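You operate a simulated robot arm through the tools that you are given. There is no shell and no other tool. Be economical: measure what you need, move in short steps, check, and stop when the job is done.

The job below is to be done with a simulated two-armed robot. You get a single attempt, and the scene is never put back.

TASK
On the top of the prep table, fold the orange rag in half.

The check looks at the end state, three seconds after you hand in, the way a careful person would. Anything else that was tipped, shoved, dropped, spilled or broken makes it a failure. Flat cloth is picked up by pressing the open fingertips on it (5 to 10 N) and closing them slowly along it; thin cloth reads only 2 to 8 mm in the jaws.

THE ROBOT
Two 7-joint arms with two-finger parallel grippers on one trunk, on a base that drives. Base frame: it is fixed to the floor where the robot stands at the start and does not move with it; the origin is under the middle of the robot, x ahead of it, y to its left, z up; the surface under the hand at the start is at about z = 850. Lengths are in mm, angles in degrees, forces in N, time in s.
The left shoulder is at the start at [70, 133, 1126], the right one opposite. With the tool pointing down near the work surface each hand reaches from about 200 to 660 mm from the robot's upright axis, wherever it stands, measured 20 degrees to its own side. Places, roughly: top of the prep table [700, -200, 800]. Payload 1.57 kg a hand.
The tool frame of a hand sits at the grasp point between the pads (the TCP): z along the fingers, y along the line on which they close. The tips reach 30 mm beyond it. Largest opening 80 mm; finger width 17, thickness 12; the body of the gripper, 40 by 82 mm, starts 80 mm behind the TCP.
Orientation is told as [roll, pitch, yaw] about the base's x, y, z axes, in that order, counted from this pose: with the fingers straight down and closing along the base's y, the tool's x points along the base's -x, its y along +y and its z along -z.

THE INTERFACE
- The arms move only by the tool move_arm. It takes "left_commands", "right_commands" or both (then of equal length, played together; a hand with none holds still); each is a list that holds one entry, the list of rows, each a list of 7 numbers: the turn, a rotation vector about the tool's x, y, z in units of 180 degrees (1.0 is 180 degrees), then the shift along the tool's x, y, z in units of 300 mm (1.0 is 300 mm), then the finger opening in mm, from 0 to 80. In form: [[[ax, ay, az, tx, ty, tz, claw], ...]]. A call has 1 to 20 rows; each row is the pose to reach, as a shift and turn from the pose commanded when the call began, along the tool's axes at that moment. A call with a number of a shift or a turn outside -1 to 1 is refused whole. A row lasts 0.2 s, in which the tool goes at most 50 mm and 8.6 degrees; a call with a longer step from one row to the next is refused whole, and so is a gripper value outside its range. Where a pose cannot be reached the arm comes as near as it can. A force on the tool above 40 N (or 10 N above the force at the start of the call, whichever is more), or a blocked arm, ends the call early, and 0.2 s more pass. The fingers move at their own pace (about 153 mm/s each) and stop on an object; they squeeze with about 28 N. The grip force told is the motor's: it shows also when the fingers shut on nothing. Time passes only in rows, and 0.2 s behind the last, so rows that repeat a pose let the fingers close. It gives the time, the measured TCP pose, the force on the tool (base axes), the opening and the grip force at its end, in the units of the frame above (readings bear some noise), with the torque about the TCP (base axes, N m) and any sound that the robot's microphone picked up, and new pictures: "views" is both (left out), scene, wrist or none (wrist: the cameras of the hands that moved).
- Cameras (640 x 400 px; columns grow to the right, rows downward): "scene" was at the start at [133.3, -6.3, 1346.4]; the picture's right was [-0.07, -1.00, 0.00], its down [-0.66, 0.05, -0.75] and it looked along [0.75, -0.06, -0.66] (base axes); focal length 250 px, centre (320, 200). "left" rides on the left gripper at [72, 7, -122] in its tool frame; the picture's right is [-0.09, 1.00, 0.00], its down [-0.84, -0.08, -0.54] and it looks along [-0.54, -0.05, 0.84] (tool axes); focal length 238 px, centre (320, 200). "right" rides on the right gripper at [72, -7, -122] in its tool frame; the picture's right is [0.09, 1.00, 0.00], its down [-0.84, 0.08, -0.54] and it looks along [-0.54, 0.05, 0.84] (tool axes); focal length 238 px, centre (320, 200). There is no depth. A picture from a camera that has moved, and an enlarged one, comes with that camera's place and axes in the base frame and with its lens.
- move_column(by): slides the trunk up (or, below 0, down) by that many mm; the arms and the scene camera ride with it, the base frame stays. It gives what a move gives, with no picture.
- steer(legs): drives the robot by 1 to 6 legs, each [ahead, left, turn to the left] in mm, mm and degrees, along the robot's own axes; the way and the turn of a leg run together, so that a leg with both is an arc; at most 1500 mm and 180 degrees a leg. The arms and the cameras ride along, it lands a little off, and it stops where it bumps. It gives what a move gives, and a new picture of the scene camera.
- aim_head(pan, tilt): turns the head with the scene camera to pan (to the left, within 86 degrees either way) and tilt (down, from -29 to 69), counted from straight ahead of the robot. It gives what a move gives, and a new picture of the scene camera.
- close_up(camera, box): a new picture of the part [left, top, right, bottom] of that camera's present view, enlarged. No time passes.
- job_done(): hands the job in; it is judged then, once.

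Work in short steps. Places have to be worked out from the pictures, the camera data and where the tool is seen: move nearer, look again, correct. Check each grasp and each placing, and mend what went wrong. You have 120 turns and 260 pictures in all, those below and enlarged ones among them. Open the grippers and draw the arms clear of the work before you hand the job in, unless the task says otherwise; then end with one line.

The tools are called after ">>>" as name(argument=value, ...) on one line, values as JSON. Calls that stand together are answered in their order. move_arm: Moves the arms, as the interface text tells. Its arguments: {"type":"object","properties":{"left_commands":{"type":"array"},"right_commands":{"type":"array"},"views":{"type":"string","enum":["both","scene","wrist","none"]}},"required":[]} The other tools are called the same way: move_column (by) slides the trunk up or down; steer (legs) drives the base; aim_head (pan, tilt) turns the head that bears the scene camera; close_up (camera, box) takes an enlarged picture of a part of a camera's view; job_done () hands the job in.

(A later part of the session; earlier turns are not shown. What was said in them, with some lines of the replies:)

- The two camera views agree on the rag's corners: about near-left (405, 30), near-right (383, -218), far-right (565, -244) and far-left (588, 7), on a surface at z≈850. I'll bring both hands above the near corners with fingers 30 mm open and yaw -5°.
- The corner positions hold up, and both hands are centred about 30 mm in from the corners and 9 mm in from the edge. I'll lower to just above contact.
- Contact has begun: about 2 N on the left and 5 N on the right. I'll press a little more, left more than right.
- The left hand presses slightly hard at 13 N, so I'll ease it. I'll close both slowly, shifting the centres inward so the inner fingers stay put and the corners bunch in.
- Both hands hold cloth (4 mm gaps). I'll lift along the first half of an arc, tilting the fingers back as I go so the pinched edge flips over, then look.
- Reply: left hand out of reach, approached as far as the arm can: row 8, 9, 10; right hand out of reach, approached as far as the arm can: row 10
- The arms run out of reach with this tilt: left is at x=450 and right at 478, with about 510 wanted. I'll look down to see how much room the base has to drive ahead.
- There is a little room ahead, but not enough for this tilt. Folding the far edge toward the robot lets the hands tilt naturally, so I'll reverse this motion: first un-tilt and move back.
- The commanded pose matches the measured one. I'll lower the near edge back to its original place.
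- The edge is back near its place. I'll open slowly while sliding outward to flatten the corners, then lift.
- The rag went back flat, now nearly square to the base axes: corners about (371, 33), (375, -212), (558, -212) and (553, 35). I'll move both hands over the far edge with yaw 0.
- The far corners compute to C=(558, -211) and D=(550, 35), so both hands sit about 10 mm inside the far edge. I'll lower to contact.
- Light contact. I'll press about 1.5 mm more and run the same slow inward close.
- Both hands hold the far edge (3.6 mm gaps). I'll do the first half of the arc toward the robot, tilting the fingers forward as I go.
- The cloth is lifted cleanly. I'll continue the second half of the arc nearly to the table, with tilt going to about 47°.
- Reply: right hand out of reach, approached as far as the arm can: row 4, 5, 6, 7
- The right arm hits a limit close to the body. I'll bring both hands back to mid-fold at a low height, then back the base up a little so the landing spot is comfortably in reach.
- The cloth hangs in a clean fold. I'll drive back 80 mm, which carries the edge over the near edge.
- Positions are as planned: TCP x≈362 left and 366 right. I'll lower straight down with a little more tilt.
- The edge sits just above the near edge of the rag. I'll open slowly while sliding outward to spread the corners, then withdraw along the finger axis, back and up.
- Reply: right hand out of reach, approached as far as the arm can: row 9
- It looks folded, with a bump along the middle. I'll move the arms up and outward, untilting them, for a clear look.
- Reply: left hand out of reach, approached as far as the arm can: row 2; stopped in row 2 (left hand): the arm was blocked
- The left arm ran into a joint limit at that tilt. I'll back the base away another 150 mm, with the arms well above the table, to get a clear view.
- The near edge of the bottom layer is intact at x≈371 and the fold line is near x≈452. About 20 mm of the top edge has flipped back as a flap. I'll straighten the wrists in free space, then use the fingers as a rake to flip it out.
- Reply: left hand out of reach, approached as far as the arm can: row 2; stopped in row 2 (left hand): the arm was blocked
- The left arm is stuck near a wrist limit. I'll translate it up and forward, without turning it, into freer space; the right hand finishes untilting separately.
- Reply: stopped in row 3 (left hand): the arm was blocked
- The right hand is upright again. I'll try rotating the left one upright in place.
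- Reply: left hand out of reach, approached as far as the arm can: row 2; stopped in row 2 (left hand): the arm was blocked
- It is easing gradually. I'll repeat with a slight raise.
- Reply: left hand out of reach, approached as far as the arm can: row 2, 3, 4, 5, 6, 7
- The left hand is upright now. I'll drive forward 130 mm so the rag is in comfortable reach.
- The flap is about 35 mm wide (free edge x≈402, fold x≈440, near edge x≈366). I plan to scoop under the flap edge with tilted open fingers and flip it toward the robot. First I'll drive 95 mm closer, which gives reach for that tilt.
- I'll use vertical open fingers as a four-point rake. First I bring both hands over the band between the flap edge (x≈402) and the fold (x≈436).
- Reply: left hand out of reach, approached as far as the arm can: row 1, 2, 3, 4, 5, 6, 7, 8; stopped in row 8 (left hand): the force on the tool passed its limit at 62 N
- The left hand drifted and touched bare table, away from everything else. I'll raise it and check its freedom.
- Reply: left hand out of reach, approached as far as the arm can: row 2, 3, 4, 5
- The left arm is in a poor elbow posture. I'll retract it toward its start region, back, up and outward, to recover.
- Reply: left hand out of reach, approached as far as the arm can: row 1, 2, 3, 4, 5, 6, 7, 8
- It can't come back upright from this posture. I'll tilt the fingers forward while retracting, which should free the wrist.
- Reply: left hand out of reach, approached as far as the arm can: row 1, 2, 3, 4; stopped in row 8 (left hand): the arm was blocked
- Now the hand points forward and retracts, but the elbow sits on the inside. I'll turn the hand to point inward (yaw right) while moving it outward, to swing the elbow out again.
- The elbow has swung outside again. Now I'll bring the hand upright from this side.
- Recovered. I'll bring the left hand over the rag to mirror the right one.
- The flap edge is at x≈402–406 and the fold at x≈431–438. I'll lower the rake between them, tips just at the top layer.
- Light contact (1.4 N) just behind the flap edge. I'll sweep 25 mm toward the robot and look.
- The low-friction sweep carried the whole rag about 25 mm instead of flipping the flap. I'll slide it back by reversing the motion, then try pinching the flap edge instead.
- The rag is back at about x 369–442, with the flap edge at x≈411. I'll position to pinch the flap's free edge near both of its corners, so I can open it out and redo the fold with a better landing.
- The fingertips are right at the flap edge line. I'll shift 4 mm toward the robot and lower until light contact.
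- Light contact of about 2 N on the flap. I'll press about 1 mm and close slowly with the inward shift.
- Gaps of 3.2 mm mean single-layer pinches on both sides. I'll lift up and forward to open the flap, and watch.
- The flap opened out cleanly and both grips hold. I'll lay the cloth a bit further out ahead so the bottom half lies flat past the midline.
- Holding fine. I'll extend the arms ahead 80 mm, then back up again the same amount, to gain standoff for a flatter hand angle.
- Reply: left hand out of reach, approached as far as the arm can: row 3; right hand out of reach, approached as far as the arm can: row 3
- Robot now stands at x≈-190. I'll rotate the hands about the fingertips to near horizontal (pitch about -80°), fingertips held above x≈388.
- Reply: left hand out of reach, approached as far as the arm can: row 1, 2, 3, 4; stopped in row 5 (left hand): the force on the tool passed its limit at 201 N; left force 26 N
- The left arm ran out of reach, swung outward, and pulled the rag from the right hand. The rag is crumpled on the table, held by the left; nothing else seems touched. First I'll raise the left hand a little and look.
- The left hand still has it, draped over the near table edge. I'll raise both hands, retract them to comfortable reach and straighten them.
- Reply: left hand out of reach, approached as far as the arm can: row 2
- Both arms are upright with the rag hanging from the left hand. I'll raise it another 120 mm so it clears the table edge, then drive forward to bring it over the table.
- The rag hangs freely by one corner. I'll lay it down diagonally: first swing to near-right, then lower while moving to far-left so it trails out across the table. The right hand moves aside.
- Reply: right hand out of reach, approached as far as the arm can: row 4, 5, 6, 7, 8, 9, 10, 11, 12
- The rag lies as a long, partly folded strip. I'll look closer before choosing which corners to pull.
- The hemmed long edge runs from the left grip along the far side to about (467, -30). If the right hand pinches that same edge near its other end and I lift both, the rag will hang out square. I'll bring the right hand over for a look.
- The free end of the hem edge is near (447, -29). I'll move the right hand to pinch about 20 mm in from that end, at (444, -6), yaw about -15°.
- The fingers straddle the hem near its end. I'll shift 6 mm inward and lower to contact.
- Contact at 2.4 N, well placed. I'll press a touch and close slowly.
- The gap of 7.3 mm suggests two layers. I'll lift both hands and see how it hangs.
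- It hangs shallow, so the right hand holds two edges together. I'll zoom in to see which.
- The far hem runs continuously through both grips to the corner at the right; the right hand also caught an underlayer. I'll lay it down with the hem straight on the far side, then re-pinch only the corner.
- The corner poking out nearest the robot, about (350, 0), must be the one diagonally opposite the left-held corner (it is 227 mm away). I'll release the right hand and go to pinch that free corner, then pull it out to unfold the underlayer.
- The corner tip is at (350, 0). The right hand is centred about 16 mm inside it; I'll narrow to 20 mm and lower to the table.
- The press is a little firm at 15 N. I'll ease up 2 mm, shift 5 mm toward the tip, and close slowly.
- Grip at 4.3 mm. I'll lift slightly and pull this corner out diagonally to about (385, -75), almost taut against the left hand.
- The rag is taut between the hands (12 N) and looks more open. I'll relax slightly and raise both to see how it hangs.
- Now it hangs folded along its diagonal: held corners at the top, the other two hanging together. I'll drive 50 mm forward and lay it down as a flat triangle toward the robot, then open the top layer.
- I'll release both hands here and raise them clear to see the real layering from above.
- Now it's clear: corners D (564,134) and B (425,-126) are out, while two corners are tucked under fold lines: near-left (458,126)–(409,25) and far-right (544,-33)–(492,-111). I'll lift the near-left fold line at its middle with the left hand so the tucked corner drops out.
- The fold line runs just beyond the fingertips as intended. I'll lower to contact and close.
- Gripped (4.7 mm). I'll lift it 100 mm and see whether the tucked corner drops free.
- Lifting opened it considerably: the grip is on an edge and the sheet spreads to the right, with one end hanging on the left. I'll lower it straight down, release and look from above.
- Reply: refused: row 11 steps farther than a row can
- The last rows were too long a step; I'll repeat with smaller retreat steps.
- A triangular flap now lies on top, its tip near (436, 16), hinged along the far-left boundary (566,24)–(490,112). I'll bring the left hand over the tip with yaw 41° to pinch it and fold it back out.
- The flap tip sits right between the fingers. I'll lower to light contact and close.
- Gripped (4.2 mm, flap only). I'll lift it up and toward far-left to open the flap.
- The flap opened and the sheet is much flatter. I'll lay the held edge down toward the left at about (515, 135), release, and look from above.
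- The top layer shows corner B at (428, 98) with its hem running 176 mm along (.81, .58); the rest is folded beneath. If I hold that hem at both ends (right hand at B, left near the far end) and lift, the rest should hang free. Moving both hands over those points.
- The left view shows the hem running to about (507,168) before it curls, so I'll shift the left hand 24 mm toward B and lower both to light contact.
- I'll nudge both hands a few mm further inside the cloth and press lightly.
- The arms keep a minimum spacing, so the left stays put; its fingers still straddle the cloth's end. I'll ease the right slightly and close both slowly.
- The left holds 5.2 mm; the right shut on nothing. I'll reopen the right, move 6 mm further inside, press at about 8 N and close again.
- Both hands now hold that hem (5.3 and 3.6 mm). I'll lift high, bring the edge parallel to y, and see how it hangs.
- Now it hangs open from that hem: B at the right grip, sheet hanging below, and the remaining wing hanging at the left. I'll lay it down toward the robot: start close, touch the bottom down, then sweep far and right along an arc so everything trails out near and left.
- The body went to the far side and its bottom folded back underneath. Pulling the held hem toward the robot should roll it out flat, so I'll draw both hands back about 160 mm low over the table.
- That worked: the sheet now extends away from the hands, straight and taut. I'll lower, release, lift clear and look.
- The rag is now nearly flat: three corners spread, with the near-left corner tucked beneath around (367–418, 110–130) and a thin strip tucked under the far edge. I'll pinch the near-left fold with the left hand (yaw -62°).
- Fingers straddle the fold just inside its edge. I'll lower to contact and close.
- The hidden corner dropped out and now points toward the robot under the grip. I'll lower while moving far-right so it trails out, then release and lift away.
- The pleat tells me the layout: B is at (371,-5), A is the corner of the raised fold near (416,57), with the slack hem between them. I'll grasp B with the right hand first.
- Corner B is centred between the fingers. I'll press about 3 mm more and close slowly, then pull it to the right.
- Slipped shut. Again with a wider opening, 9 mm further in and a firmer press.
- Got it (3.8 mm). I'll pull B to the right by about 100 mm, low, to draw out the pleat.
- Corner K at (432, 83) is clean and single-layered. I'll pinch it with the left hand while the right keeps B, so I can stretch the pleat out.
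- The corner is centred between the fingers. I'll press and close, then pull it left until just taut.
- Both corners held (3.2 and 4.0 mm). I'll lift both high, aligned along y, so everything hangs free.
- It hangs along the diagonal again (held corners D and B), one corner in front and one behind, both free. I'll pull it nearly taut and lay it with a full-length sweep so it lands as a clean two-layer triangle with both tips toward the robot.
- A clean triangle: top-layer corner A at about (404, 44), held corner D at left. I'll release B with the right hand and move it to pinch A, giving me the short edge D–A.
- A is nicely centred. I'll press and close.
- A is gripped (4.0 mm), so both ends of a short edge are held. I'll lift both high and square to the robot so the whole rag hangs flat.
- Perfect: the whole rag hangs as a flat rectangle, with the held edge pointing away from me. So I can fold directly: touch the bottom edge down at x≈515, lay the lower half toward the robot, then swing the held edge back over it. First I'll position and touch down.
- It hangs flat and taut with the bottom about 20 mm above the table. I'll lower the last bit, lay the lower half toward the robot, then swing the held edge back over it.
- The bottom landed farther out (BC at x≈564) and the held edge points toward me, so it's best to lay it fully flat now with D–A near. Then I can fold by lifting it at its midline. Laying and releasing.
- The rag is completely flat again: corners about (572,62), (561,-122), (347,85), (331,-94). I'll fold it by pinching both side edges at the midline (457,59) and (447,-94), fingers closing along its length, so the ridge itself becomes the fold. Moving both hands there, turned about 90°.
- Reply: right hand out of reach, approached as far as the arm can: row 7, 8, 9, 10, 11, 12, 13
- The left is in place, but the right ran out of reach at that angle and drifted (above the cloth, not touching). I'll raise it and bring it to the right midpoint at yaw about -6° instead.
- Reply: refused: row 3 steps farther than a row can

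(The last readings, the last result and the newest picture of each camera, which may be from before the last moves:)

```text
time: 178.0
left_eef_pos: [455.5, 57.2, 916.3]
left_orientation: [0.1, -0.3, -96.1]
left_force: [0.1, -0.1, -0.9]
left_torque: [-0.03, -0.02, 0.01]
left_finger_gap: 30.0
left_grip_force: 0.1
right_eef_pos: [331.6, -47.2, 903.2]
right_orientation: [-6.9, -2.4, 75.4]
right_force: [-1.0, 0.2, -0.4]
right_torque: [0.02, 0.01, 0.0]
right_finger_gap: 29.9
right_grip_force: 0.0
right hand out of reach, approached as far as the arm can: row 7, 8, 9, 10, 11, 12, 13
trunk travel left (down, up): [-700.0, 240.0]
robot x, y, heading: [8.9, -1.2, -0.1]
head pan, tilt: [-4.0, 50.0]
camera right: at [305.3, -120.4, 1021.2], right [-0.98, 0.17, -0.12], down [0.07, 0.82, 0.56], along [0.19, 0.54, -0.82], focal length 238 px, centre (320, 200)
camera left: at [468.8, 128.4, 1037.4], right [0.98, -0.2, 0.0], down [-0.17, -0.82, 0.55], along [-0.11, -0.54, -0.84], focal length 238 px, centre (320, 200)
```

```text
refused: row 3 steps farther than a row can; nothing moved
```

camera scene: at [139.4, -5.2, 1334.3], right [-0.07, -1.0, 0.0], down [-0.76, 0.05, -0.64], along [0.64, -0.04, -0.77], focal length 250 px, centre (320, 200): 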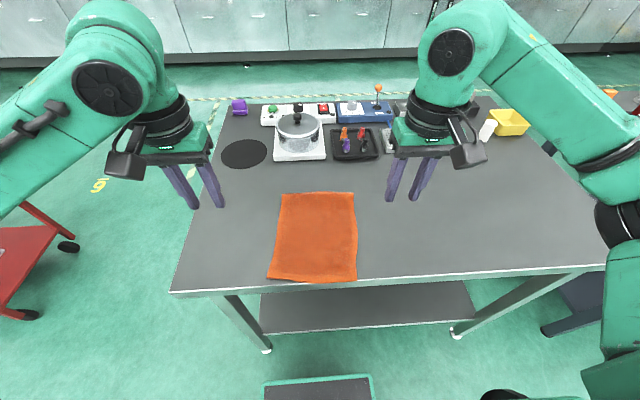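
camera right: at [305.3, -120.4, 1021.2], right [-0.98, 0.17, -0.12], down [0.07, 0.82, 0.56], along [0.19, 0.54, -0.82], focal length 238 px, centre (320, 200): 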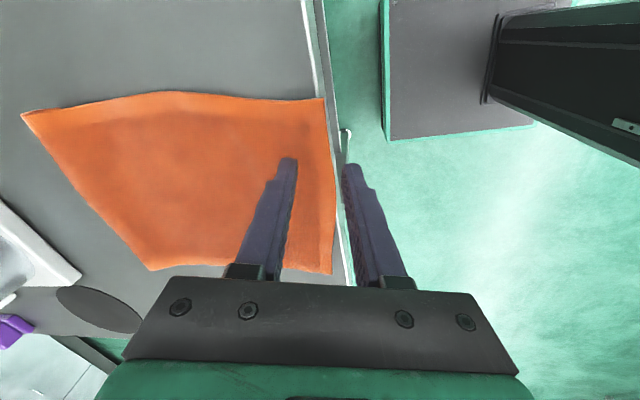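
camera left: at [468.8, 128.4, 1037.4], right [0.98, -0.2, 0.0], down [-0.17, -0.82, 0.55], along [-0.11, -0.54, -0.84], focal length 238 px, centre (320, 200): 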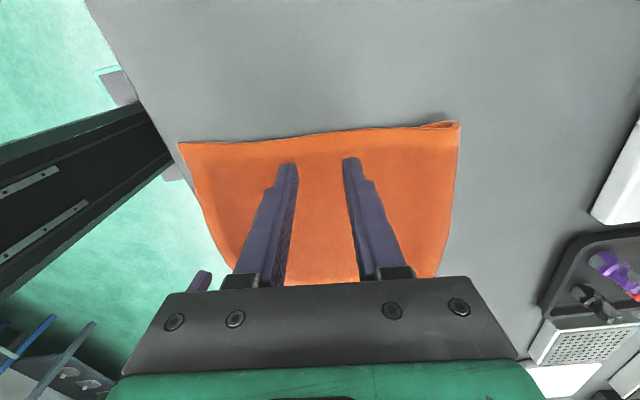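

Too large an angular step; repeating with finer steps.

>>> move_arm(right_commands=[[[0, 0, 0.01, 0, 0, -0.08, 24], [-0.003, 0.004, 0.05, 0, -0.02, -0.18, 24], [-0.005, 0.007, 0.09, 0.003, -0.05, -0.26, 24], [-0.007, 0.01, 0.13, 0.006, -0.09, -0.3, 24], [-0.01, 0.014, 0.17, 0.009, -0.13, -0.3, 24], [-0.012, 0.018, 0.21, 0.012, -0.17, -0.3, 24], [-0.014, 0.021, 0.25, 0.014, -0.21, -0.3, 24], [-0.016, 0.025, 0.29, 0.017, -0.25, -0.3, 24], [-0.018, 0.028, 0.33, 0.02, -0.3, -0.28, 24], [-0.02, 0.031, 0.37, 0.023, -0.34, -0.24, 24], [-0.022, 0.034, 0.41, 0.026, -0.38, -0.18, 24], [-0.024, 0.037, 0.451, 0.028, -0.41, -0.1, 24]]], views="both")

```text
time: 180.6
left_eef_pos: [456.1, 55.6, 914.1]
left_orientation: [0.1, -0.2, -96.0]
left_force: [-0.3, 0.0, 0.9]
left_torque: [0.0, -0.02, 0.02]
left_finger_gap: 30.0
left_grip_force: 0.1
right_eef_pos: [439.6, -90.7, 944.6]
right_orientation: [0.6, 0.2, -6.3]
right_force: [1.0, -0.4, 0.1]
right_torque: [0.02, 0.03, 0.01]
right_finger_gap: 24.1
right_grip_force: 0.0
trunk travel left (down, up): [-700.0, 240.0]
robot x, y, heading: [14.4, 1.1, 0.1]
head pan, tilt: [-4.0, 50.0]
camera scene: at [140.3, -5.5, 1334.3], right [-0.07, -1.0, 0.0], down [-0.76, 0.05, -0.64], along [0.64, -0.04, -0.77], focal length 250 px, centre (320, 200)
camera right: at [368.6, -91.0, 1065.7], right [0.02, 1.0, 0.01], down [0.84, -0.02, 0.54], along [0.54, 0.0, -0.84], focal length 238 px, centre (320, 200)
```

scene: 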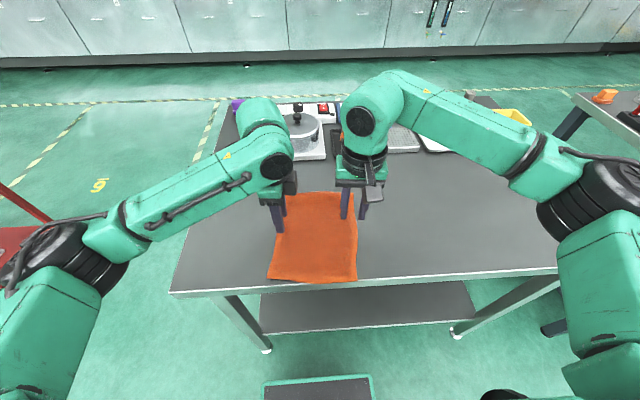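
right: 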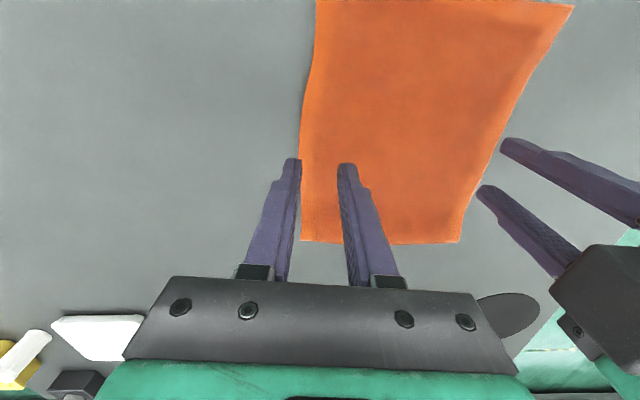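

Left is 16 mm inside its edge at the midline; right needs 8 mm ahead and 4 mm in. I'll lower both, press lightly and close slowly.

>>> move_arm(left_commands=[[[0, 0, 0, 0, 0, 0.0, 30], [0, 0, 0, 0, 0, 0.03, 30], [0, 0, 0, 0, 0, 0.06, 30], [0, 0, 0, 0, 0, 0.09, 30], [0, 0, 0, 0, 0, 0.1, 30], [0, 0, 0, 0, 0, 0.106, 30], [0, 0, 0, 0, 0, 0.109, 30], [0, 0, 0, 0, 0, 0.109, 25], [0, 0, 0, 0, 0, 0.109, 21], [0, 0, 0, 0, 0, 0.109, 17], [0, 0, 0, 0, 0, 0.109, 13], [0, 0, 0, 0, 0, 0.108, 9], [0, 0, 0, 0, 0, 0.107, 5], [0, 0, 0, 0, 0, 0.106, 0], [0, 0, 0, 0, 0, 0.105, 0]]], right_commands=[[[0, 0, 0, -0.012, 0.006, 0.04, 28], [0, 0, 0, -0.025, 0.012, 0.1, 28], [0, 0, 0, -0.025, 0.012, 0.15, 28], [0, 0, 0, -0.025, 0.012, 0.19, 28], [0, 0, 0, -0.025, 0.012, 0.202, 28], [0, 0, 0, -0.025, 0.012, 0.208, 28], [0, 0, 0, -0.025, 0.012, 0.21, 28], [0, 0, 0, -0.025, 0.012, 0.21, 25], [0, 0, 0, -0.025, 0.012, 0.21, 21], [0, 0, 0, -0.025, 0.012, 0.21, 17], [0, 0, 0, -0.025, 0.012, 0.21, 13], [0, 0, 0, -0.025, 0.012, 0.209, 9], [0, 0, 0, -0.025, 0.012, 0.208, 5], [0, 0, 0, -0.025, 0.012, 0.207, 0], [0, 0, 0, -0.025, 0.012, 0.206, 0]]], views="none")

```text
time: 183.8
left_eef_pos: [454.0, 55.4, 883.5]
left_orientation: [0.1, -0.2, -96.0]
left_force: [-1.8, -6.0, 3.7]
left_torque: [-0.2, 0.02, -0.02]
left_finger_gap: 3.7
left_grip_force: 24.4
right_eef_pos: [446.0, -87.1, 883.6]
right_orientation: [0.4, 0.1, -6.2]
right_force: [-1.1, 8.2, 3.8]
right_torque: [0.24, 0.0, -0.02]
right_finger_gap: 3.8
right_grip_force: 24.8
trunk travel left (down, up): [-700.0, 240.0]
robot x, y, heading: [14.3, 1.2, 0.3]
head pan, tilt: [-4.0, 50.0]
```

Both midpoints are gripped (3.7 and 3.8 mm) and taut. I'll lift straight up about 140 mm so both halves hang, and look.

>>> move_arm(left_commands=[[[0, 0, 0, -0.005, 0, -0.06, 0], [0, 0, 0, -0.012, 0, -0.13, 0], [0, 0, 0, -0.012, 0, -0.2, 0], [0, 0, 0, -0.012, 0, -0.27, 0], [0, 0, 0, -0.012, 0, -0.34, 0], [0, 0, 0, -0.012, 0, -0.41, 0], [0, 0, 0, -0.012, 0, -0.467, 0], [0, 0, 0, -0.012, 0, -0.467, 0], [0, 0, 0, -0.012, 0, -0.467, 0]]], right_commands=[[[0, 0, 0, 0, 0.005, -0.06, 0], [0, 0, 0, 0, 0.012, -0.13, 0], [0, 0, 0, 0, 0.012, -0.2, 0], [0, 0, 0, 0, 0.012, -0.27, 0], [0, 0, 0, 0, 0.012, -0.34, 0], [0, 0, 0, 0, 0.012, -0.41, 0], [0, 0, 0, 0, 0.012, -0.467, 0], [0, 0, 0, 0, 0.012, -0.467, 0], [0, 0, 0, 0, 0.012, -0.467, 0]]], views="none")

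>>> close_up(camera="scene", box=[200, 120, 440, 270])

```text
time: 185.8
left_eef_pos: [452.9, 52.5, 1024.4]
left_orientation: [-0.1, -0.2, -96.1]
left_force: [-0.1, 0.2, -0.2]
left_torque: [0.0, -0.02, 0.0]
left_finger_gap: 3.8
left_grip_force: 24.4
right_eef_pos: [447.9, -84.7, 1023.1]
right_orientation: [0.5, 0.2, -6.2]
right_force: [0.1, 0.1, 0.6]
right_torque: [0.0, 0.0, 0.02]
right_finger_gap: 3.6
right_grip_force: 24.6
trunk travel left (down, up): [-700.0, 240.0]
robot x, y, heading: [13.5, -1.5, 0.4]
head pan, tilt: [-4.0, 50.0]
```

```text
2.67 times, centred on (320, 195) of scene
camera zoom: at [139.7, -5.0, 1334.3], right [-0.07, -1.0, 0.0], down [-0.76, 0.05, -0.64], along [0.64, -0.04, -0.77], focal length 667 px, centre (320, 213)
```

zoom: 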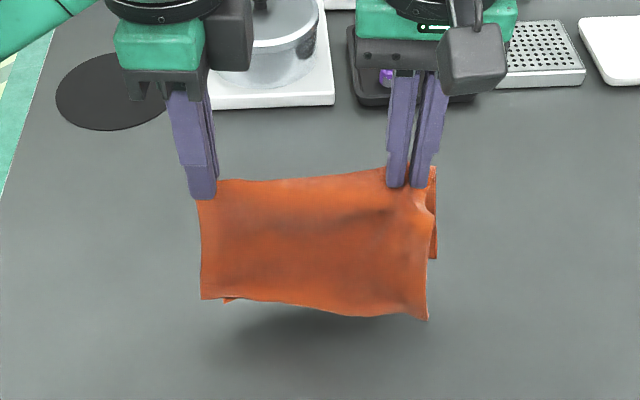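

Beautiful: it hangs neatly folded in half at the midline, with edges aligned. I'll move back slightly, touch the edges down, sweep far to lay it flat, then open a little and lift off.

>>> move_arm(left_commands=[[[0, 0, 0, -0.005, -0.05, 0.03, 0], [0, 0, 0, -0.01, -0.1, 0.065, 0], [0, 0, 0, -0.016, -0.149, 0.098, 0], [0, 0, 0, -0.016, -0.149, 0.098, 0], [0, 0, 0, -0.008, -0.072, 0.106, 0], [0, 0, 0, 0, 0.002, 0.131, 0], [0, 0, 0, 0.007, 0.069, 0.169, 0], [0, 0, 0, 0.013, 0.127, 0.221, 0], [0, 0, 0, 0.018, 0.172, 0.285, 0], [0, 0, 0, 0.021, 0.204, 0.356, 0], [0, 0, 0, 0.023, 0.218, 0.419, 0], [0, 0, 0, 0.023, 0.222, 0.448, 0], [0, 0, 0, 0.023, 0.222, 0.452, 0]]], right_commands=[[[0, 0, 0, 0.05, -0.005, 0.03, 0], [0, 0, 0, 0.1, -0.011, 0.062, 0], [0, 0, 0, 0.149, -0.016, 0.094, 0], [0, 0, 0, 0.149, -0.016, 0.094, 0], [0, 0, 0, 0.072, -0.008, 0.102, 0], [0, 0, 0, -0.002, 0, 0.127, 0], [0, 0, 0, -0.069, 0.008, 0.165, 0], [0, 0, 0, -0.127, 0.014, 0.217, 0], [0, 0, 0, -0.172, 0.019, 0.28, 0], [0, 0, 0, -0.204, 0.022, 0.352, 0], [0, 0, 0, -0.218, 0.024, 0.415, 0], [0, 0, 0, -0.222, 0.024, 0.444, 0], [0, 0, 0, -0.222, 0.024, 0.448, 0]]], views="scene")

>>> close_up(camera="scene", box=[200, 150, 440, 300])

```text
time: 188.6
left_eef_pos: [521.2, 52.5, 887.8]
left_orientation: [0.1, -0.2, -96.1]
left_force: [0.9, 0.5, 2.3]
left_torque: [-0.02, -0.02, 0.02]
left_finger_gap: 3.6
left_grip_force: 24.5
right_eef_pos: [514.4, -84.3, 889.2]
right_orientation: [0.4, 0.2, -6.1]
right_force: [0.7, 1.8, 0.9]
right_torque: [0.02, 0.01, 0.0]
right_finger_gap: 3.3
right_grip_force: 25.2
trunk travel left (down, up): [-700.0, 240.0]
robot x, y, heading: [13.5, 1.0, 0.1]
head pan, tilt: [-4.0, 50.0]
camera scene: at [139.5, -5.1, 1334.4], right [-0.07, -1.0, 0.0], down [-0.76, 0.05, -0.64], along [0.64, -0.04, -0.77], focal length 250 px, centre (320, 200)
```

scene: 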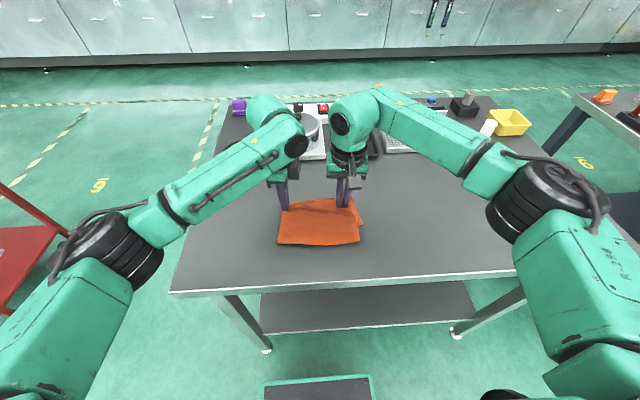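

```text
2.67 times, centred on (320, 225) of scene
camera zoom: at [139.5, -5.1, 1334.4], right [-0.07, -1.0, 0.0], down [-0.76, 0.05, -0.64], along [0.64, -0.04, -0.77], focal length 667 px, centre (320, 133)
```

zoom: 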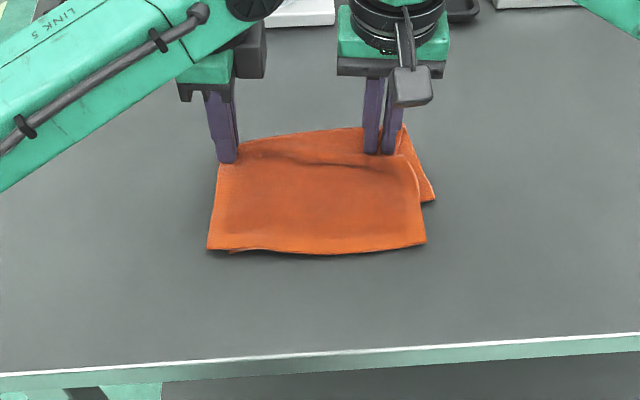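

Laid neatly. I'll open slowly, lift straight up and move the hands outward, then look.

>>> move_arm(left_commands=[[[0, 0, 0, 0, 0, 0, 5], [0, 0, 0, 0, 0, 0, 9], [0, 0, 0, 0, 0, 0, 14], [0, 0, 0, 0, 0, -0.01, 18], [0, 0, 0, 0, 0, -0.06, 20], [0, 0, 0, 0, 0, -0.15, 20], [0, 0, 0, 0.03, 0, -0.25, 20], [0, 0, 0, 0.12, 0, -0.35, 20], [0, 0, 0, 0.24, 0, -0.42, 20], [0, 0, 0, 0.36, 0, -0.46, 20]]], right_commands=[[[0, 0, 0, 0, 0, 0, 5], [0, 0, 0, 0, -0.006, 0, 9], [0, 0, 0, 0, -0.014, 0, 14], [0, 0, 0, 0, -0.02, -0.005, 20], [0, 0, 0, 0, -0.025, -0.05, 24], [0, 0, 0, 0, -0.025, -0.15, 24], [0, 0, 0, 0, -0.05, -0.25, 24], [0, 0, 0, 0, -0.13, -0.35, 24], [0, 0, 0, 0, -0.24, -0.42, 24], [0, 0, 0, 0, -0.36, -0.46, 24]]], views="scene")

>>> close_up(camera="scene", box=[220, 160, 420, 285])

>>> close_up(camera="right", box=[320, 0, 640, 200])

```text
time: 190.8
left_eef_pos: [533.8, 159.7, 1027.3]
left_orientation: [0.1, -0.2, -96.0]
left_force: [0.9, -0.1, 0.1]
left_torque: [-0.02, 0.02, 0.02]
left_finger_gap: 20.1
left_grip_force: 0.0
right_eef_pos: [503.6, -194.0, 1026.9]
right_orientation: [0.4, 0.1, -6.0]
right_force: [0.2, -0.3, -0.4]
right_torque: [-0.01, 0.02, 0.01]
right_finger_gap: 23.9
right_grip_force: 0.0
trunk travel left (down, up): [-700.0, 240.0]
robot x, y, heading: [13.2, -0.0, 0.3]
head pan, tilt: [-4.0, 50.0]
camera scene: at [139.0, -5.4, 1334.4], right [-0.07, -1.0, 0.0], down [-0.76, 0.05, -0.64], along [0.64, -0.04, -0.77], focal length 250 px, centre (320, 200)
```

scene: 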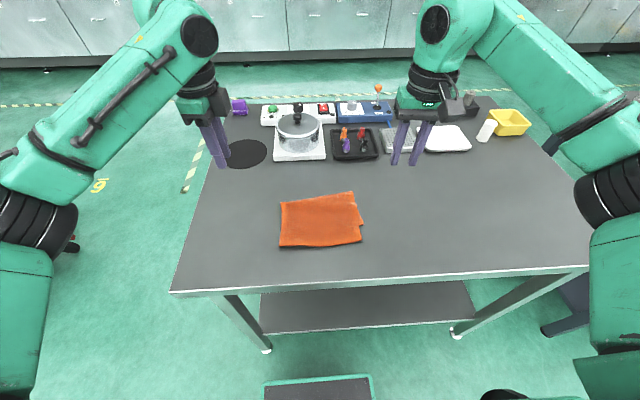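

```text
3.20 times, centred on (320, 222) of scene
camera zoom: at [139.0, -5.4, 1334.4], right [-0.07, -1.0, 0.0], down [-0.76, 0.05, -0.64], along [0.64, -0.04, -0.77], focal length 801 px, centre (320, 128)
```

zoom: 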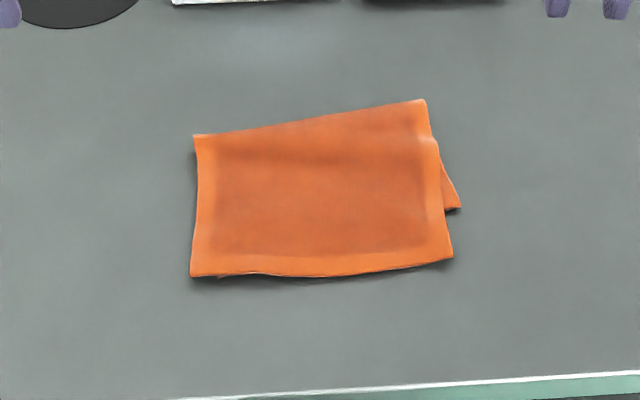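

```text
2.00 times, centred on (480, 100) of right
camera zoom: at [432.7, -193.6, 1147.9], right [0.01, 1.0, 0.01], down [0.84, -0.02, 0.54], along [0.54, 0.0, -0.84], focal length 477 px, centre (0, 400)
```

zoom: 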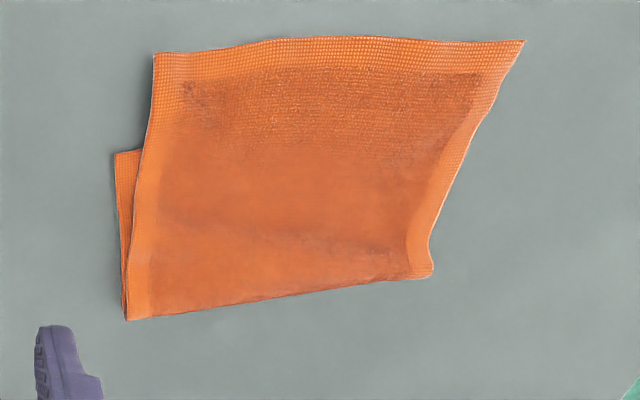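

Folded in half nicely, but the fold is a little skewed: at the right end the top half is about 40 mm longer than the bottom one. I'll re-lift it at corrected crest points: the left fold end (541, 50), and on the right 21 mm nearer than the current fold (547, -97).

>>> move_arm(left_commands=[[[0, 0, 0, -0.06, 0.01, 0.03, 30], [0, 0, 0, -0.13, 0.02, 0.08, 30], [0, 0, 0, -0.2, 0.035, 0.15, 30], [0, 0, 0, -0.27, 0.05, 0.23, 30], [0, 0, 0, -0.33, 0.06, 0.32, 30], [0, 0, 0, -0.362, 0.062, 0.4, 30], [0, 0, 0, -0.362, 0.062, 0.45, 30], [0, 0, 0, -0.362, 0.062, 0.468, 30]]], right_commands=[[[0, 0, 0, -0.02, 0.05, 0.03, 28], [0, 0, 0, -0.04, 0.11, 0.08, 28], [0, 0, 0, -0.06, 0.18, 0.15, 28], [0, 0, 0, -0.08, 0.25, 0.23, 28], [0, 0, 0, -0.1, 0.31, 0.32, 28], [0, 0, 0, -0.11, 0.333, 0.39, 28], [0, 0, 0, -0.11, 0.333, 0.435, 28], [0, 0, 0, -0.11, 0.333, 0.457, 28]]], views="wrist")

```text
time: 192.6
left_eef_pos: [537.8, 50.6, 885.1]
left_orientation: [0.2, -0.2, -95.9]
left_force: [0.6, 0.7, 4.5]
left_torque: [0.0, 0.09, -0.03]
left_finger_gap: 29.3
left_grip_force: 0.1
right_eef_pos: [545.0, -95.9, 889.6]
right_orientation: [0.5, 0.1, -6.1]
right_force: [-0.2, -0.6, 1.1]
right_torque: [-0.02, 0.02, 0.01]
right_finger_gap: 27.8
right_grip_force: 0.3
trunk travel left (down, up): [-700.0, 240.0]
robot x, y, heading: [12.5, 1.6, 0.4]
head pan, tilt: [-4.0, 50.0]
camera right: at [474.6, -95.1, 1011.4], right [0.01, 1.0, 0.01], down [0.84, -0.02, 0.54], along [0.54, 0.0, -0.84], focal length 238 px, centre (320, 200)
camera left: at [551.4, 121.3, 1008.6], right [0.98, -0.19, 0.0], down [-0.17, -0.82, 0.54], along [-0.1, -0.53, -0.84], focal length 238 px, centre (320, 200)
```

right: 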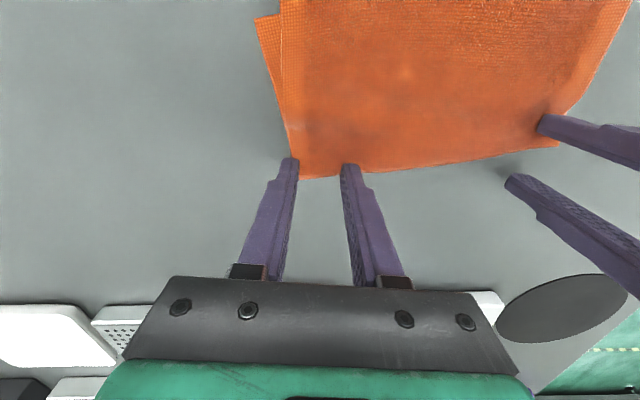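
left: 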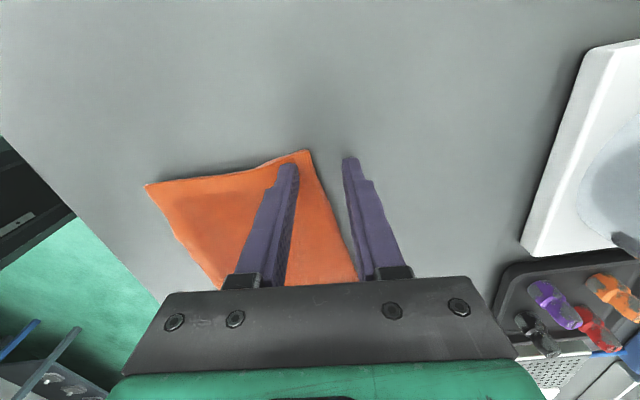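

The fold is actually at x≈531 (left) and 552 (right), so I'll shift the left hand 8 mm and the right 13 mm toward me, press lightly and close both.

>>> move_arm(left_commands=[[[0, 0, 0, -0.003, -0.014, -0.02, 30], [0, 0, 0, -0.003, -0.027, -0.015, 30], [0, 0, 0, -0.003, -0.027, 0.0, 30], [0, 0, 0, -0.003, -0.027, 0.004, 28], [0, 0, 0, -0.003, -0.027, 0.004, 24], [0, 0, 0, -0.003, -0.027, 0.004, 20], [0, 0, 0, -0.003, -0.027, 0.004, 16], [0, 0, 0, -0.003, -0.027, 0.004, 12], [0, 0, 0, -0.003, -0.027, 0.003, 8], [0, 0, 0, -0.003, -0.027, 0.002, 4], [0, 0, 0, -0.003, -0.027, 0.001, 0], [0, 0, 0, -0.003, -0.027, 0.0, 0]]], right_commands=[[[0, 0, 0, 0.02, 0, -0.02, 28], [0, 0, 0, 0.043, 0, -0.015, 28], [0, 0, 0, 0.043, 0, 0.0, 28], [0, 0, 0, 0.043, 0, 0.005, 28], [0, 0, 0, 0.043, 0, 0.007, 24], [0, 0, 0, 0.043, 0, 0.007, 20], [0, 0, 0, 0.043, 0, 0.007, 16], [0, 0, 0, 0.043, 0, 0.007, 12], [0, 0, 0, 0.043, 0, 0.006, 8], [0, 0, 0, 0.043, 0, 0.005, 4], [0, 0, 0, 0.043, 0, 0.004, 0], [0, 0, 0, 0.043, 0, 0.003, 0]]], views="none")

```text
time: 195.2
left_eef_pos: [530.5, 49.8, 884.3]
left_orientation: [0.0, -0.2, -96.0]
left_force: [-1.1, -0.3, 4.6]
left_torque: [-0.02, 0.02, 0.0]
left_finger_gap: 3.6
left_grip_force: 24.3
right_eef_pos: [533.0, -94.2, 889.6]
right_orientation: [0.4, 0.2, -6.2]
right_force: [-0.4, 2.7, 0.8]
right_torque: [0.05, 0.01, -0.04]
right_finger_gap: 3.6
right_grip_force: 25.0
trunk travel left (down, up): [-700.0, 240.0]
robot x, y, heading: [11.2, -1.2, -0.0]
head pan, tilt: [-4.0, 50.0]
```

Both hold at 3.6 mm. I'll lift about 140 mm while drawing back 60 mm, and check the hang.

>>> move_arm(left_commands=[[[0, 0, 0, -0.002, -0.02, -0.06, 0], [0, 0, 0, -0.005, -0.05, -0.13, 0], [0, 0, 0, -0.008, -0.08, -0.2, 0], [0, 0, 0, -0.012, -0.11, -0.27, 0], [0, 0, 0, -0.015, -0.14, -0.34, 0], [0, 0, 0, -0.018, -0.17, -0.41, 0], [0, 0, 0, -0.021, -0.199, -0.467, 0], [0, 0, 0, -0.021, -0.199, -0.467, 0], [0, 0, 0, -0.021, -0.199, -0.467, 0]]], right_commands=[[[0, 0, 0, 0.02, -0.002, -0.06, 0], [0, 0, 0, 0.05, -0.005, -0.13, 0], [0, 0, 0, 0.08, -0.009, -0.2, 0], [0, 0, 0, 0.11, -0.012, -0.27, 0], [0, 0, 0, 0.14, -0.015, -0.33, 0], [0, 0, 0, 0.17, -0.019, -0.4, 0], [0, 0, 0, 0.199, -0.022, -0.45, 0], [0, 0, 0, 0.199, -0.022, -0.45, 0], [0, 0, 0, 0.199, -0.022, -0.45, 0]]], views="none")

>>> close_up(camera="scene", box=[200, 110, 440, 260])

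```text
time: 197.2
left_eef_pos: [469.9, 49.4, 1024.7]
left_orientation: [-0.1, -0.3, -96.0]
left_force: [0.8, -1.8, -0.1]
left_torque: [-0.07, -0.02, 0.01]
left_finger_gap: 3.5
left_grip_force: 23.9
right_eef_pos: [475.5, -96.5, 1023.3]
right_orientation: [0.4, 0.3, -6.0]
right_force: [0.8, 2.1, -0.1]
right_torque: [0.05, 0.0, 0.03]
right_finger_gap: 3.6
right_grip_force: 23.9
trunk travel left (down, up): [-700.0, 240.0]
robot x, y, heading: [12.1, 3.5, 0.1]
head pan, tilt: [-4.0, 50.0]
```

```text
2.67 times, centred on (320, 185) of scene
camera zoom: at [139.7, -5.1, 1334.3], right [-0.07, -1.0, 0.0], down [-0.76, 0.05, -0.64], along [0.64, -0.04, -0.77], focal length 667 px, centre (320, 240)
```

zoom: 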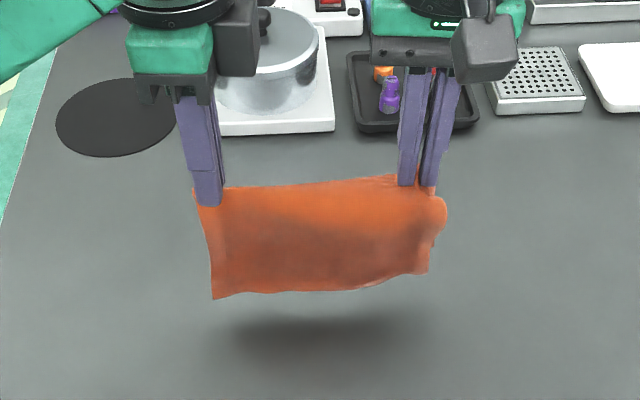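

It hangs squarely with the layers aligned. I'll lay it down with the same sweep, open slowly and lift off.

>>> move_arm(left_commands=[[[0, 0, 0, -0.006, -0.06, 0.03, 0], [0, 0, 0, -0.013, -0.12, 0.065, 0], [0, 0, 0, -0.019, -0.182, 0.098, 0], [0, 0, 0, -0.019, -0.182, 0.098, 0], [0, 0, 0, -0.011, -0.105, 0.106, 0], [0, 0, 0, -0.003, -0.031, 0.131, 0], [0, 0, 0, 0.004, 0.036, 0.169, 0], [0, 0, 0, 0.01, 0.093, 0.221, 0], [0, 0, 0, 0.015, 0.139, 0.285, 0], [0, 0, 0, 0.018, 0.171, 0.356, 0], [0, 0, 0, 0.019, 0.185, 0.419, 0], [0, 0, 0, 0.02, 0.189, 0.448, 0], [0, 0, 0, 0.02, 0.189, 0.452, 0], [0, 0, 0, 0.02, 0.189, 0.452, 6], [0, 0, 0, 0.02, 0.189, 0.452, 12], [0, 0, 0, 0.02, 0.189, 0.445, 18], [0, 0, 0, 0.02, 0.189, 0.4, 20], [0, 0, 0, 0.02, 0.189, 0.3, 20], [0, 0, 0, 0.04, 0.189, 0.2, 20], [0, 0, 0, 0.12, 0.189, 0.1, 20]]], right_commands=[[[0, 0, 0, 0.06, -0.006, 0.03, 0], [0, 0, 0, 0.12, -0.013, 0.062, 0], [0, 0, 0, 0.182, -0.019, 0.094, 0], [0, 0, 0, 0.182, -0.019, 0.094, 0], [0, 0, 0, 0.105, -0.011, 0.102, 0], [0, 0, 0, 0.031, -0.003, 0.127, 0], [0, 0, 0, -0.036, 0.004, 0.165, 0], [0, 0, 0, -0.093, 0.01, 0.217, 0], [0, 0, 0, -0.139, 0.015, 0.28, 0], [0, 0, 0, -0.171, 0.018, 0.352, 0], [0, 0, 0, -0.185, 0.02, 0.415, 0], [0, 0, 0, -0.189, 0.02, 0.444, 0], [0, 0, 0, -0.189, 0.02, 0.448, 0], [0, 0, 0, -0.189, 0.014, 0.448, 6], [0, 0, 0, -0.189, 0.006, 0.448, 12], [0, 0, 0, -0.189, 0.0, 0.44, 20], [0, 0, 0, -0.189, 0.0, 0.4, 24], [0, 0, 0, -0.189, 0.0, 0.3, 24], [0, 0, 0, -0.189, -0.02, 0.2, 24], [0, 0, 0, -0.189, -0.1, 0.1, 24]]], views="none")

>>> close_up(camera="scene", box=[220, 150, 420, 275])

>>> close_up(camera="right", box=[240, 0, 640, 250])

```text
time: 201.4
left_eef_pos: [529.5, 82.8, 996.1]
left_orientation: [0.1, -0.2, -96.0]
left_force: [0.3, 0.0, -0.3]
left_torque: [-0.02, -0.02, -0.01]
left_finger_gap: 20.0
left_grip_force: 0.1
right_eef_pos: [524.8, -131.4, 996.0]
right_orientation: [0.6, 0.1, -6.0]
right_force: [0.7, 0.2, -0.4]
right_torque: [0.01, -0.01, 0.02]
right_finger_gap: 24.3
right_grip_force: 0.0
trunk travel left (down, up): [-700.0, 240.0]
robot x, y, heading: [14.2, -0.2, 0.4]
head pan, tilt: [-4.0, 50.0]
```

```text
3.20 times, centred on (320, 212) of scene
camera zoom: at [138.0, -4.9, 1334.4], right [-0.07, -1.0, 0.0], down [-0.76, 0.05, -0.64], along [0.64, -0.04, -0.77], focal length 801 px, centre (320, 160)
```

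zoom: 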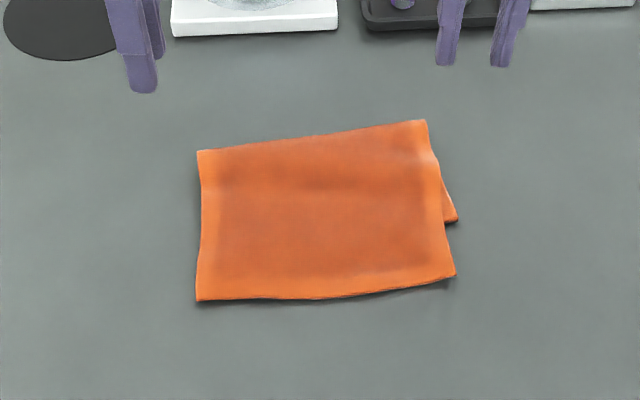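

```text
1.60 times, centred on (440, 125) of right
camera zoom: at [454.8, -131.7, 1117.4], right [0.01, 1.0, 0.01], down [0.84, -0.02, 0.54], along [0.54, 0.0, -0.84], focal length 381 px, centre (128, 320)
```

zoom: 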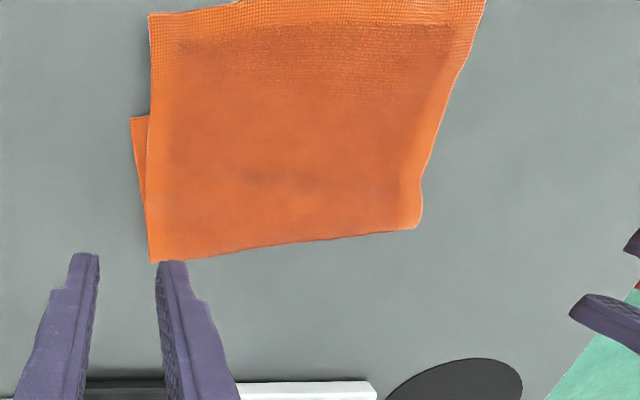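

The right-hand corner of the lower layer still lags about 45 mm. I'll correct it gently: the left hand, closed, holds the top layer down near (448, -55), where only one layer lies. The right hand puts one finger on the exposed sliver of the lower corner at (488, -125), ready to draw it toward me.

>>> move_arm(left_commands=[[[0, 0, 0, -0.07, -0.04, 0.0, 10], [0, 0, 0, -0.15, -0.08, 0.03, 0], [0, 0, 0, -0.23, -0.12, 0.06, 0], [0, 0, 0, -0.31, -0.16, 0.1, 0], [0, 0, 0, -0.39, -0.2, 0.16, 0], [0, 0, 0, -0.45, -0.222, 0.22, 0], [0, 0, 0, -0.486, -0.222, 0.29, 0], [0, 0, 0, -0.486, -0.222, 0.34, 0], [0, 0, 0, -0.486, -0.222, 0.362, 0], [0, 0, 0, -0.486, -0.222, 0.37, 0]]], right_commands=[[[0, 0, -0.008, 0.02, -0.03, 0.0, 40], [0, 0, -0.016, 0.04, -0.06, 0.03, 60], [0, 0, -0.025, 0.06, -0.09, 0.08, 80], [0, 0, -0.033, 0.08, -0.12, 0.13, 80], [0, 0, -0.033, 0.1, -0.14, 0.19, 80], [0, 0, -0.033, 0.109, -0.144, 0.25, 80], [0, 0, -0.033, 0.109, -0.144, 0.31, 80], [0, 0, -0.033, 0.109, -0.144, 0.345, 80], [0, 0, -0.033, 0.109, -0.144, 0.362, 80], [0, 0, -0.033, 0.109, -0.144, 0.37, 80]]], views="wrist")

```text
time: 203.6
left_eef_pos: [449.8, -57.3, 885.1]
left_orientation: [0.0, -0.4, -96.0]
left_force: [1.2, -0.4, 2.4]
left_torque: [0.02, -0.07, -0.03]
left_finger_gap: 0.0
left_grip_force: 21.2
right_eef_pos: [488.8, -169.5, 884.4]
right_orientation: [0.5, 0.0, -0.2]
right_force: [1.2, -1.1, 8.0]
right_torque: [0.42, -0.05, -0.06]
right_finger_gap: 79.7
right_grip_force: 0.0
trunk travel left (down, up): [-700.0, 240.0]
robot x, y, heading: [12.5, 1.6, 0.2]
head pan, tilt: [-4.0, 50.0]
camera right: at [418.2, -176.8, 1005.2], right [-0.09, 1.0, 0.01], down [0.84, 0.07, 0.54], along [0.54, 0.06, -0.84], focal length 238 px, centre (320, 200)
camera left: at [463.5, 13.3, 1008.0], right [0.98, -0.2, 0.0], down [-0.17, -0.82, 0.54], along [-0.1, -0.53, -0.84], focal length 238 px, centre (320, 200)
```

right: 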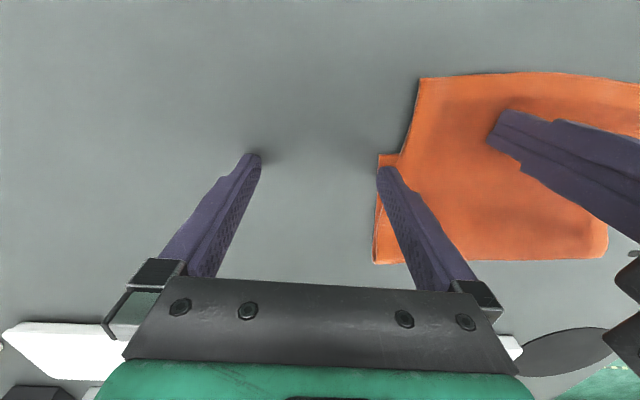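
left: 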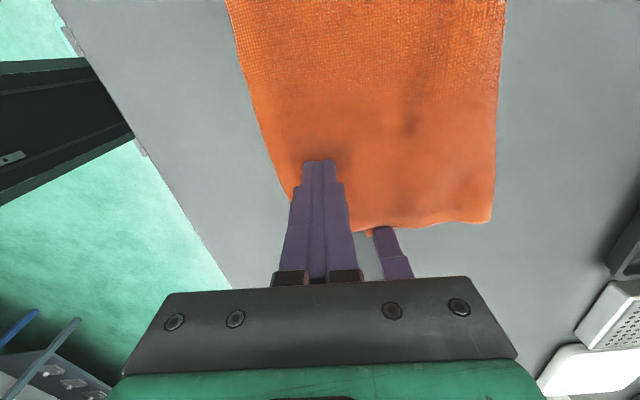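

The right finger presses the sliver (8 N) and the left holds the top layer. I'll press the left a bit more and draw the lower corner 42 mm toward me, then lift both straight up.

>>> move_arm(left_commands=[[[0, 0, 0, 0, 0, 0.005, 0], [0, 0, 0, 0, 0, 0.009, 0], [0, 0, 0, 0, 0, 0.009, 0], [0, 0, 0, 0, 0, 0.009, 0], [0, 0, 0, 0, 0, 0.009, 0], [0, 0, 0, 0, 0, 0.009, 0], [0, 0, 0, 0, 0, 0.009, 0], [0, 0, 0, 0, 0, 0.009, 0], [0, 0, 0, 0, 0, 0.009, 0], [0, 0, 0, 0, 0, 0.009, 0], [0, 0, 0, 0, 0, 0.009, 0], [0, 0, 0, 0, 0, -0.05, 0], [0, 0, 0, 0, 0, -0.15, 0], [0, 0, 0, 0.03, 0, -0.25, 0], [0, 0, 0, 0.12, 0, -0.33, 0]]], right_commands=[[[0, 0, 0, 0, 0, 0.0, 80], [0, 0, 0, 0, 0, 0.001, 80], [0, 0, 0, 0.018, 0, 0.001, 80], [0, 0, 0, 0.036, 0, 0.001, 80], [0, 0, 0, 0.054, 0, 0.001, 80], [0, 0, 0, 0.072, 0, 0.001, 80], [0, 0, 0, 0.09, 0, 0.001, 80], [0, 0, 0, 0.108, 0, 0.001, 80], [0, 0, 0, 0.125, 0, 0.001, 80], [0, 0, 0, 0.14, 0, 0.001, 80], [0, 0, 0, 0.14, 0, -0.03, 80], [0, 0, 0, 0.14, 0, -0.12, 80], [0, 0, 0, 0.14, -0.03, -0.22, 80], [0, 0, 0, 0.14, -0.1, -0.32, 80], [0, 0, 0, 0.14, -0.2, -0.38, 80]]], views="none")

>>> close_up(camera="scene", box=[220, 150, 420, 275])

```text
time: 206.8
left_eef_pos: [452.5, -21.4, 982.5]
left_orientation: [0.0, -0.2, -95.9]
left_force: [-0.1, 0.3, 0.0]
left_torque: [0.01, 0.02, 0.02]
left_finger_gap: 0.3
left_grip_force: 20.7
right_eef_pos: [447.1, -230.1, 997.7]
right_orientation: [0.3, 0.1, 0.0]
right_force: [-0.4, 0.2, 0.0]
right_torque: [0.02, -0.02, -0.01]
right_finger_gap: 80.0
right_grip_force: 0.0
trunk travel left (down, up): [-700.0, 240.0]
robot x, y, heading: [12.2, -1.3, -0.0]
head pan, tilt: [-4.0, 50.0]
```

```text
3.20 times, centred on (320, 212) of scene
camera zoom: at [138.9, -4.4, 1334.4], right [-0.07, -1.0, 0.0], down [-0.76, 0.05, -0.64], along [0.64, -0.04, -0.77], focal length 801 px, centre (320, 160)
```

zoom: 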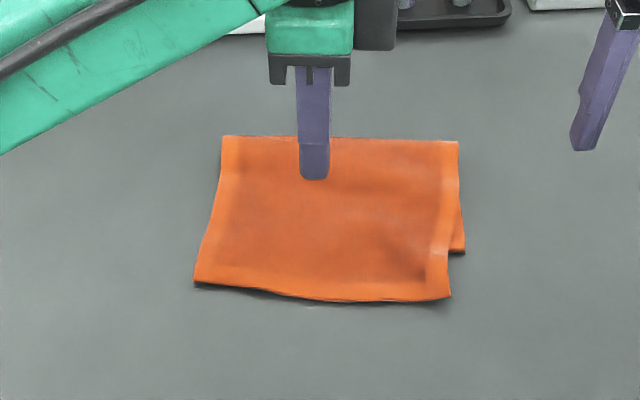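

Better: the fold line is now straight and the offset smaller (about 37 mm). I'll repeat the same hold-and-draw once more in one motion.

>>> move_arm(left_commands=[[[0, 0, 0, -0.05, -0.03, 0.04, 0], [0, 0, 0, -0.1, -0.06, 0.1, 0], [0, 0, 0, -0.141, -0.069, 0.18, 0], [0, 0, 0, -0.141, -0.069, 0.25, 0], [0, 0, 0, -0.141, -0.069, 0.3, 0], [0, 0, 0, -0.141, -0.069, 0.322, 0], [0, 0, 0, -0.141, -0.069, 0.333, 0], [0, 0, 0, -0.141, -0.069, 0.337, 0], [0, 0, 0, -0.141, -0.069, 0.337, 0], [0, 0, 0, -0.141, -0.069, 0.337, 0], [0, 0, 0, -0.141, -0.069, 0.337, 0], [0, 0, 0, -0.141, -0.069, 0.337, 0], [0, 0, 0, -0.141, -0.069, 0.337, 0], [0, 0, 0, -0.141, -0.069, 0.337, 0], [0, 0, 0, -0.141, -0.069, 0.337, 0], [0, 0, 0, -0.141, -0.069, 0.337, 0], [0, 0, 0, -0.141, -0.069, 0.28, 0], [0, 0, 0, -0.141, -0.069, 0.18, 0], [0, 0, 0, -0.08, -0.069, 0.06, 0], [0, 0, 0, 0.04, -0.069, 0.0, 0]]], right_commands=[[[0, 0, 0, -0.02, 0.06, 0.05, 80], [0, 0, 0, -0.04, 0.12, 0.12, 80], [0, 0, 0, -0.053, 0.17, 0.2, 80], [0, 0, 0, -0.053, 0.193, 0.28, 80], [0, 0, 0, -0.053, 0.193, 0.34, 80], [0, 0, 0, -0.053, 0.193, 0.368, 80], [0, 0, 0, -0.053, 0.193, 0.378, 80], [0, 0, 0, -0.053, 0.193, 0.381, 80], [0, 0, 0, -0.035, 0.193, 0.381, 80], [0, 0, 0, -0.017, 0.193, 0.381, 80], [0, 0, 0, 0.001, 0.193, 0.381, 80], [0, 0, 0, 0.019, 0.193, 0.381, 80], [0, 0, 0, 0.037, 0.194, 0.381, 80], [0, 0, 0, 0.055, 0.196, 0.381, 80], [0, 0, 0, 0.075, 0.198, 0.381, 80], [0, 0, 0, 0.075, 0.198, 0.34, 80], [0, 0, 0, 0.075, 0.198, 0.24, 80], [0, 0, 0, 0.075, 0.15, 0.14, 80], [0, 0, 0, 0.075, 0.05, 0.06, 80], [0, 0, 0, 0.075, -0.05, 0.0, 80]]], views="none")

>>> close_up(camera="scene", box=[220, 160, 420, 285])

```text
time: 211.0
left_eef_pos: [432.7, -6.5, 985.1]
left_orientation: [0.1, -0.2, -96.1]
left_force: [0.1, 0.7, 0.3]
left_torque: [0.0, 0.01, -0.01]
left_finger_gap: 0.2
left_grip_force: 21.1
right_eef_pos: [424.6, -246.0, 997.4]
right_orientation: [0.3, 0.1, -0.2]
right_force: [0.1, 0.2, 0.1]
right_torque: [-0.01, 0.01, -0.01]
right_finger_gap: 80.0
right_grip_force: 0.1
trunk travel left (down, up): [-700.0, 240.0]
robot x, y, heading: [13.5, -0.4, 0.3]
head pan, tilt: [-4.0, 50.0]
```

```text
3.20 times, centred on (320, 222) of scene
camera zoom: at [138.8, -3.6, 1334.4], right [-0.07, -1.0, 0.0], down [-0.76, 0.05, -0.64], along [0.64, -0.04, -0.77], focal length 801 px, centre (320, 128)
```

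zoom: 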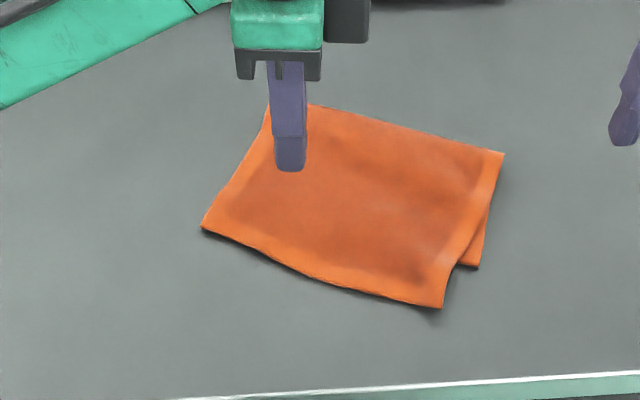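

The rag just turned as a whole this time; the layers are offset by roughly 30 mm at one corner. It is flat and clearly folded in half, and more nudging risks making it worse. I'll open the grippers and draw the arms clear.

>>> move_arm(left_commands=[[[0, 0, 0, 0.0, 0, -0.1, 20], [0, 0, 0, 0.08, 0, -0.15, 40], [0, 0, 0, 0.18, 0, -0.2, 40], [0, 0, 0, 0.28, 0, -0.22, 40], [0, 0, 0, 0.38, 0, -0.24, 40], [0, 0, 0, 0.48, 0, -0.25, 40], [0, 0, 0, 0.56, 0, -0.25, 40]]], right_commands=[[[0, 0, 0, 0, 0, -0.05, 60], [0, 0, 0, 0, 0, -0.1, 60], [0, 0, 0, 0, 0, -0.15, 60], [0, 0, 0, 0, 0, -0.18, 60], [0, 0, 0, 0, 0, -0.2, 60], [0, 0, 0, 0, 0, -0.2, 60], [0, 0, 0, 0, 0, -0.2, 60]]], views="scene")

```text
time: 212.6
left_eef_pos: [453.3, 161.0, 1058.0]
left_orientation: [0.0, -0.3, -96.1]
left_force: [0.0, 0.3, 0.0]
left_torque: [-0.05, 0.01, -0.02]
left_finger_gap: 40.1
left_grip_force: 0.1
right_eef_pos: [424.7, -244.9, 1055.1]
right_orientation: [0.4, 0.1, -0.2]
right_force: [0.2, -0.2, -1.0]
right_torque: [0.0, 0.01, 0.01]
right_finger_gap: 59.7
right_grip_force: 0.0
trunk travel left (down, up): [-700.0, 240.0]
robot x, y, heading: [13.5, -1.9, 0.4]
head pan, tilt: [-4.0, 50.0]
camera scene: at [139.5, -4.2, 1334.4], right [-0.07, -1.0, 0.0], down [-0.76, 0.05, -0.64], along [0.64, -0.04, -0.77], focal length 250 px, centre (320, 200)
```

scene: 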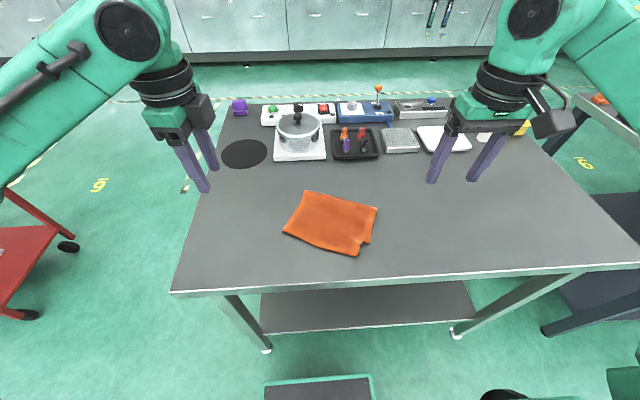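

The rag lies flat, folded in half, on the table. Everything else is in place, the arms are clear and the grippers open, so I'm handing in.

>>> job_done()

```text
The job is handed in.
```

The orange rag is folded in half and lying flat on the prep table, though one corner of the lower layer is about 30 mm out of line with the top; I saw nothing else on the table moved.
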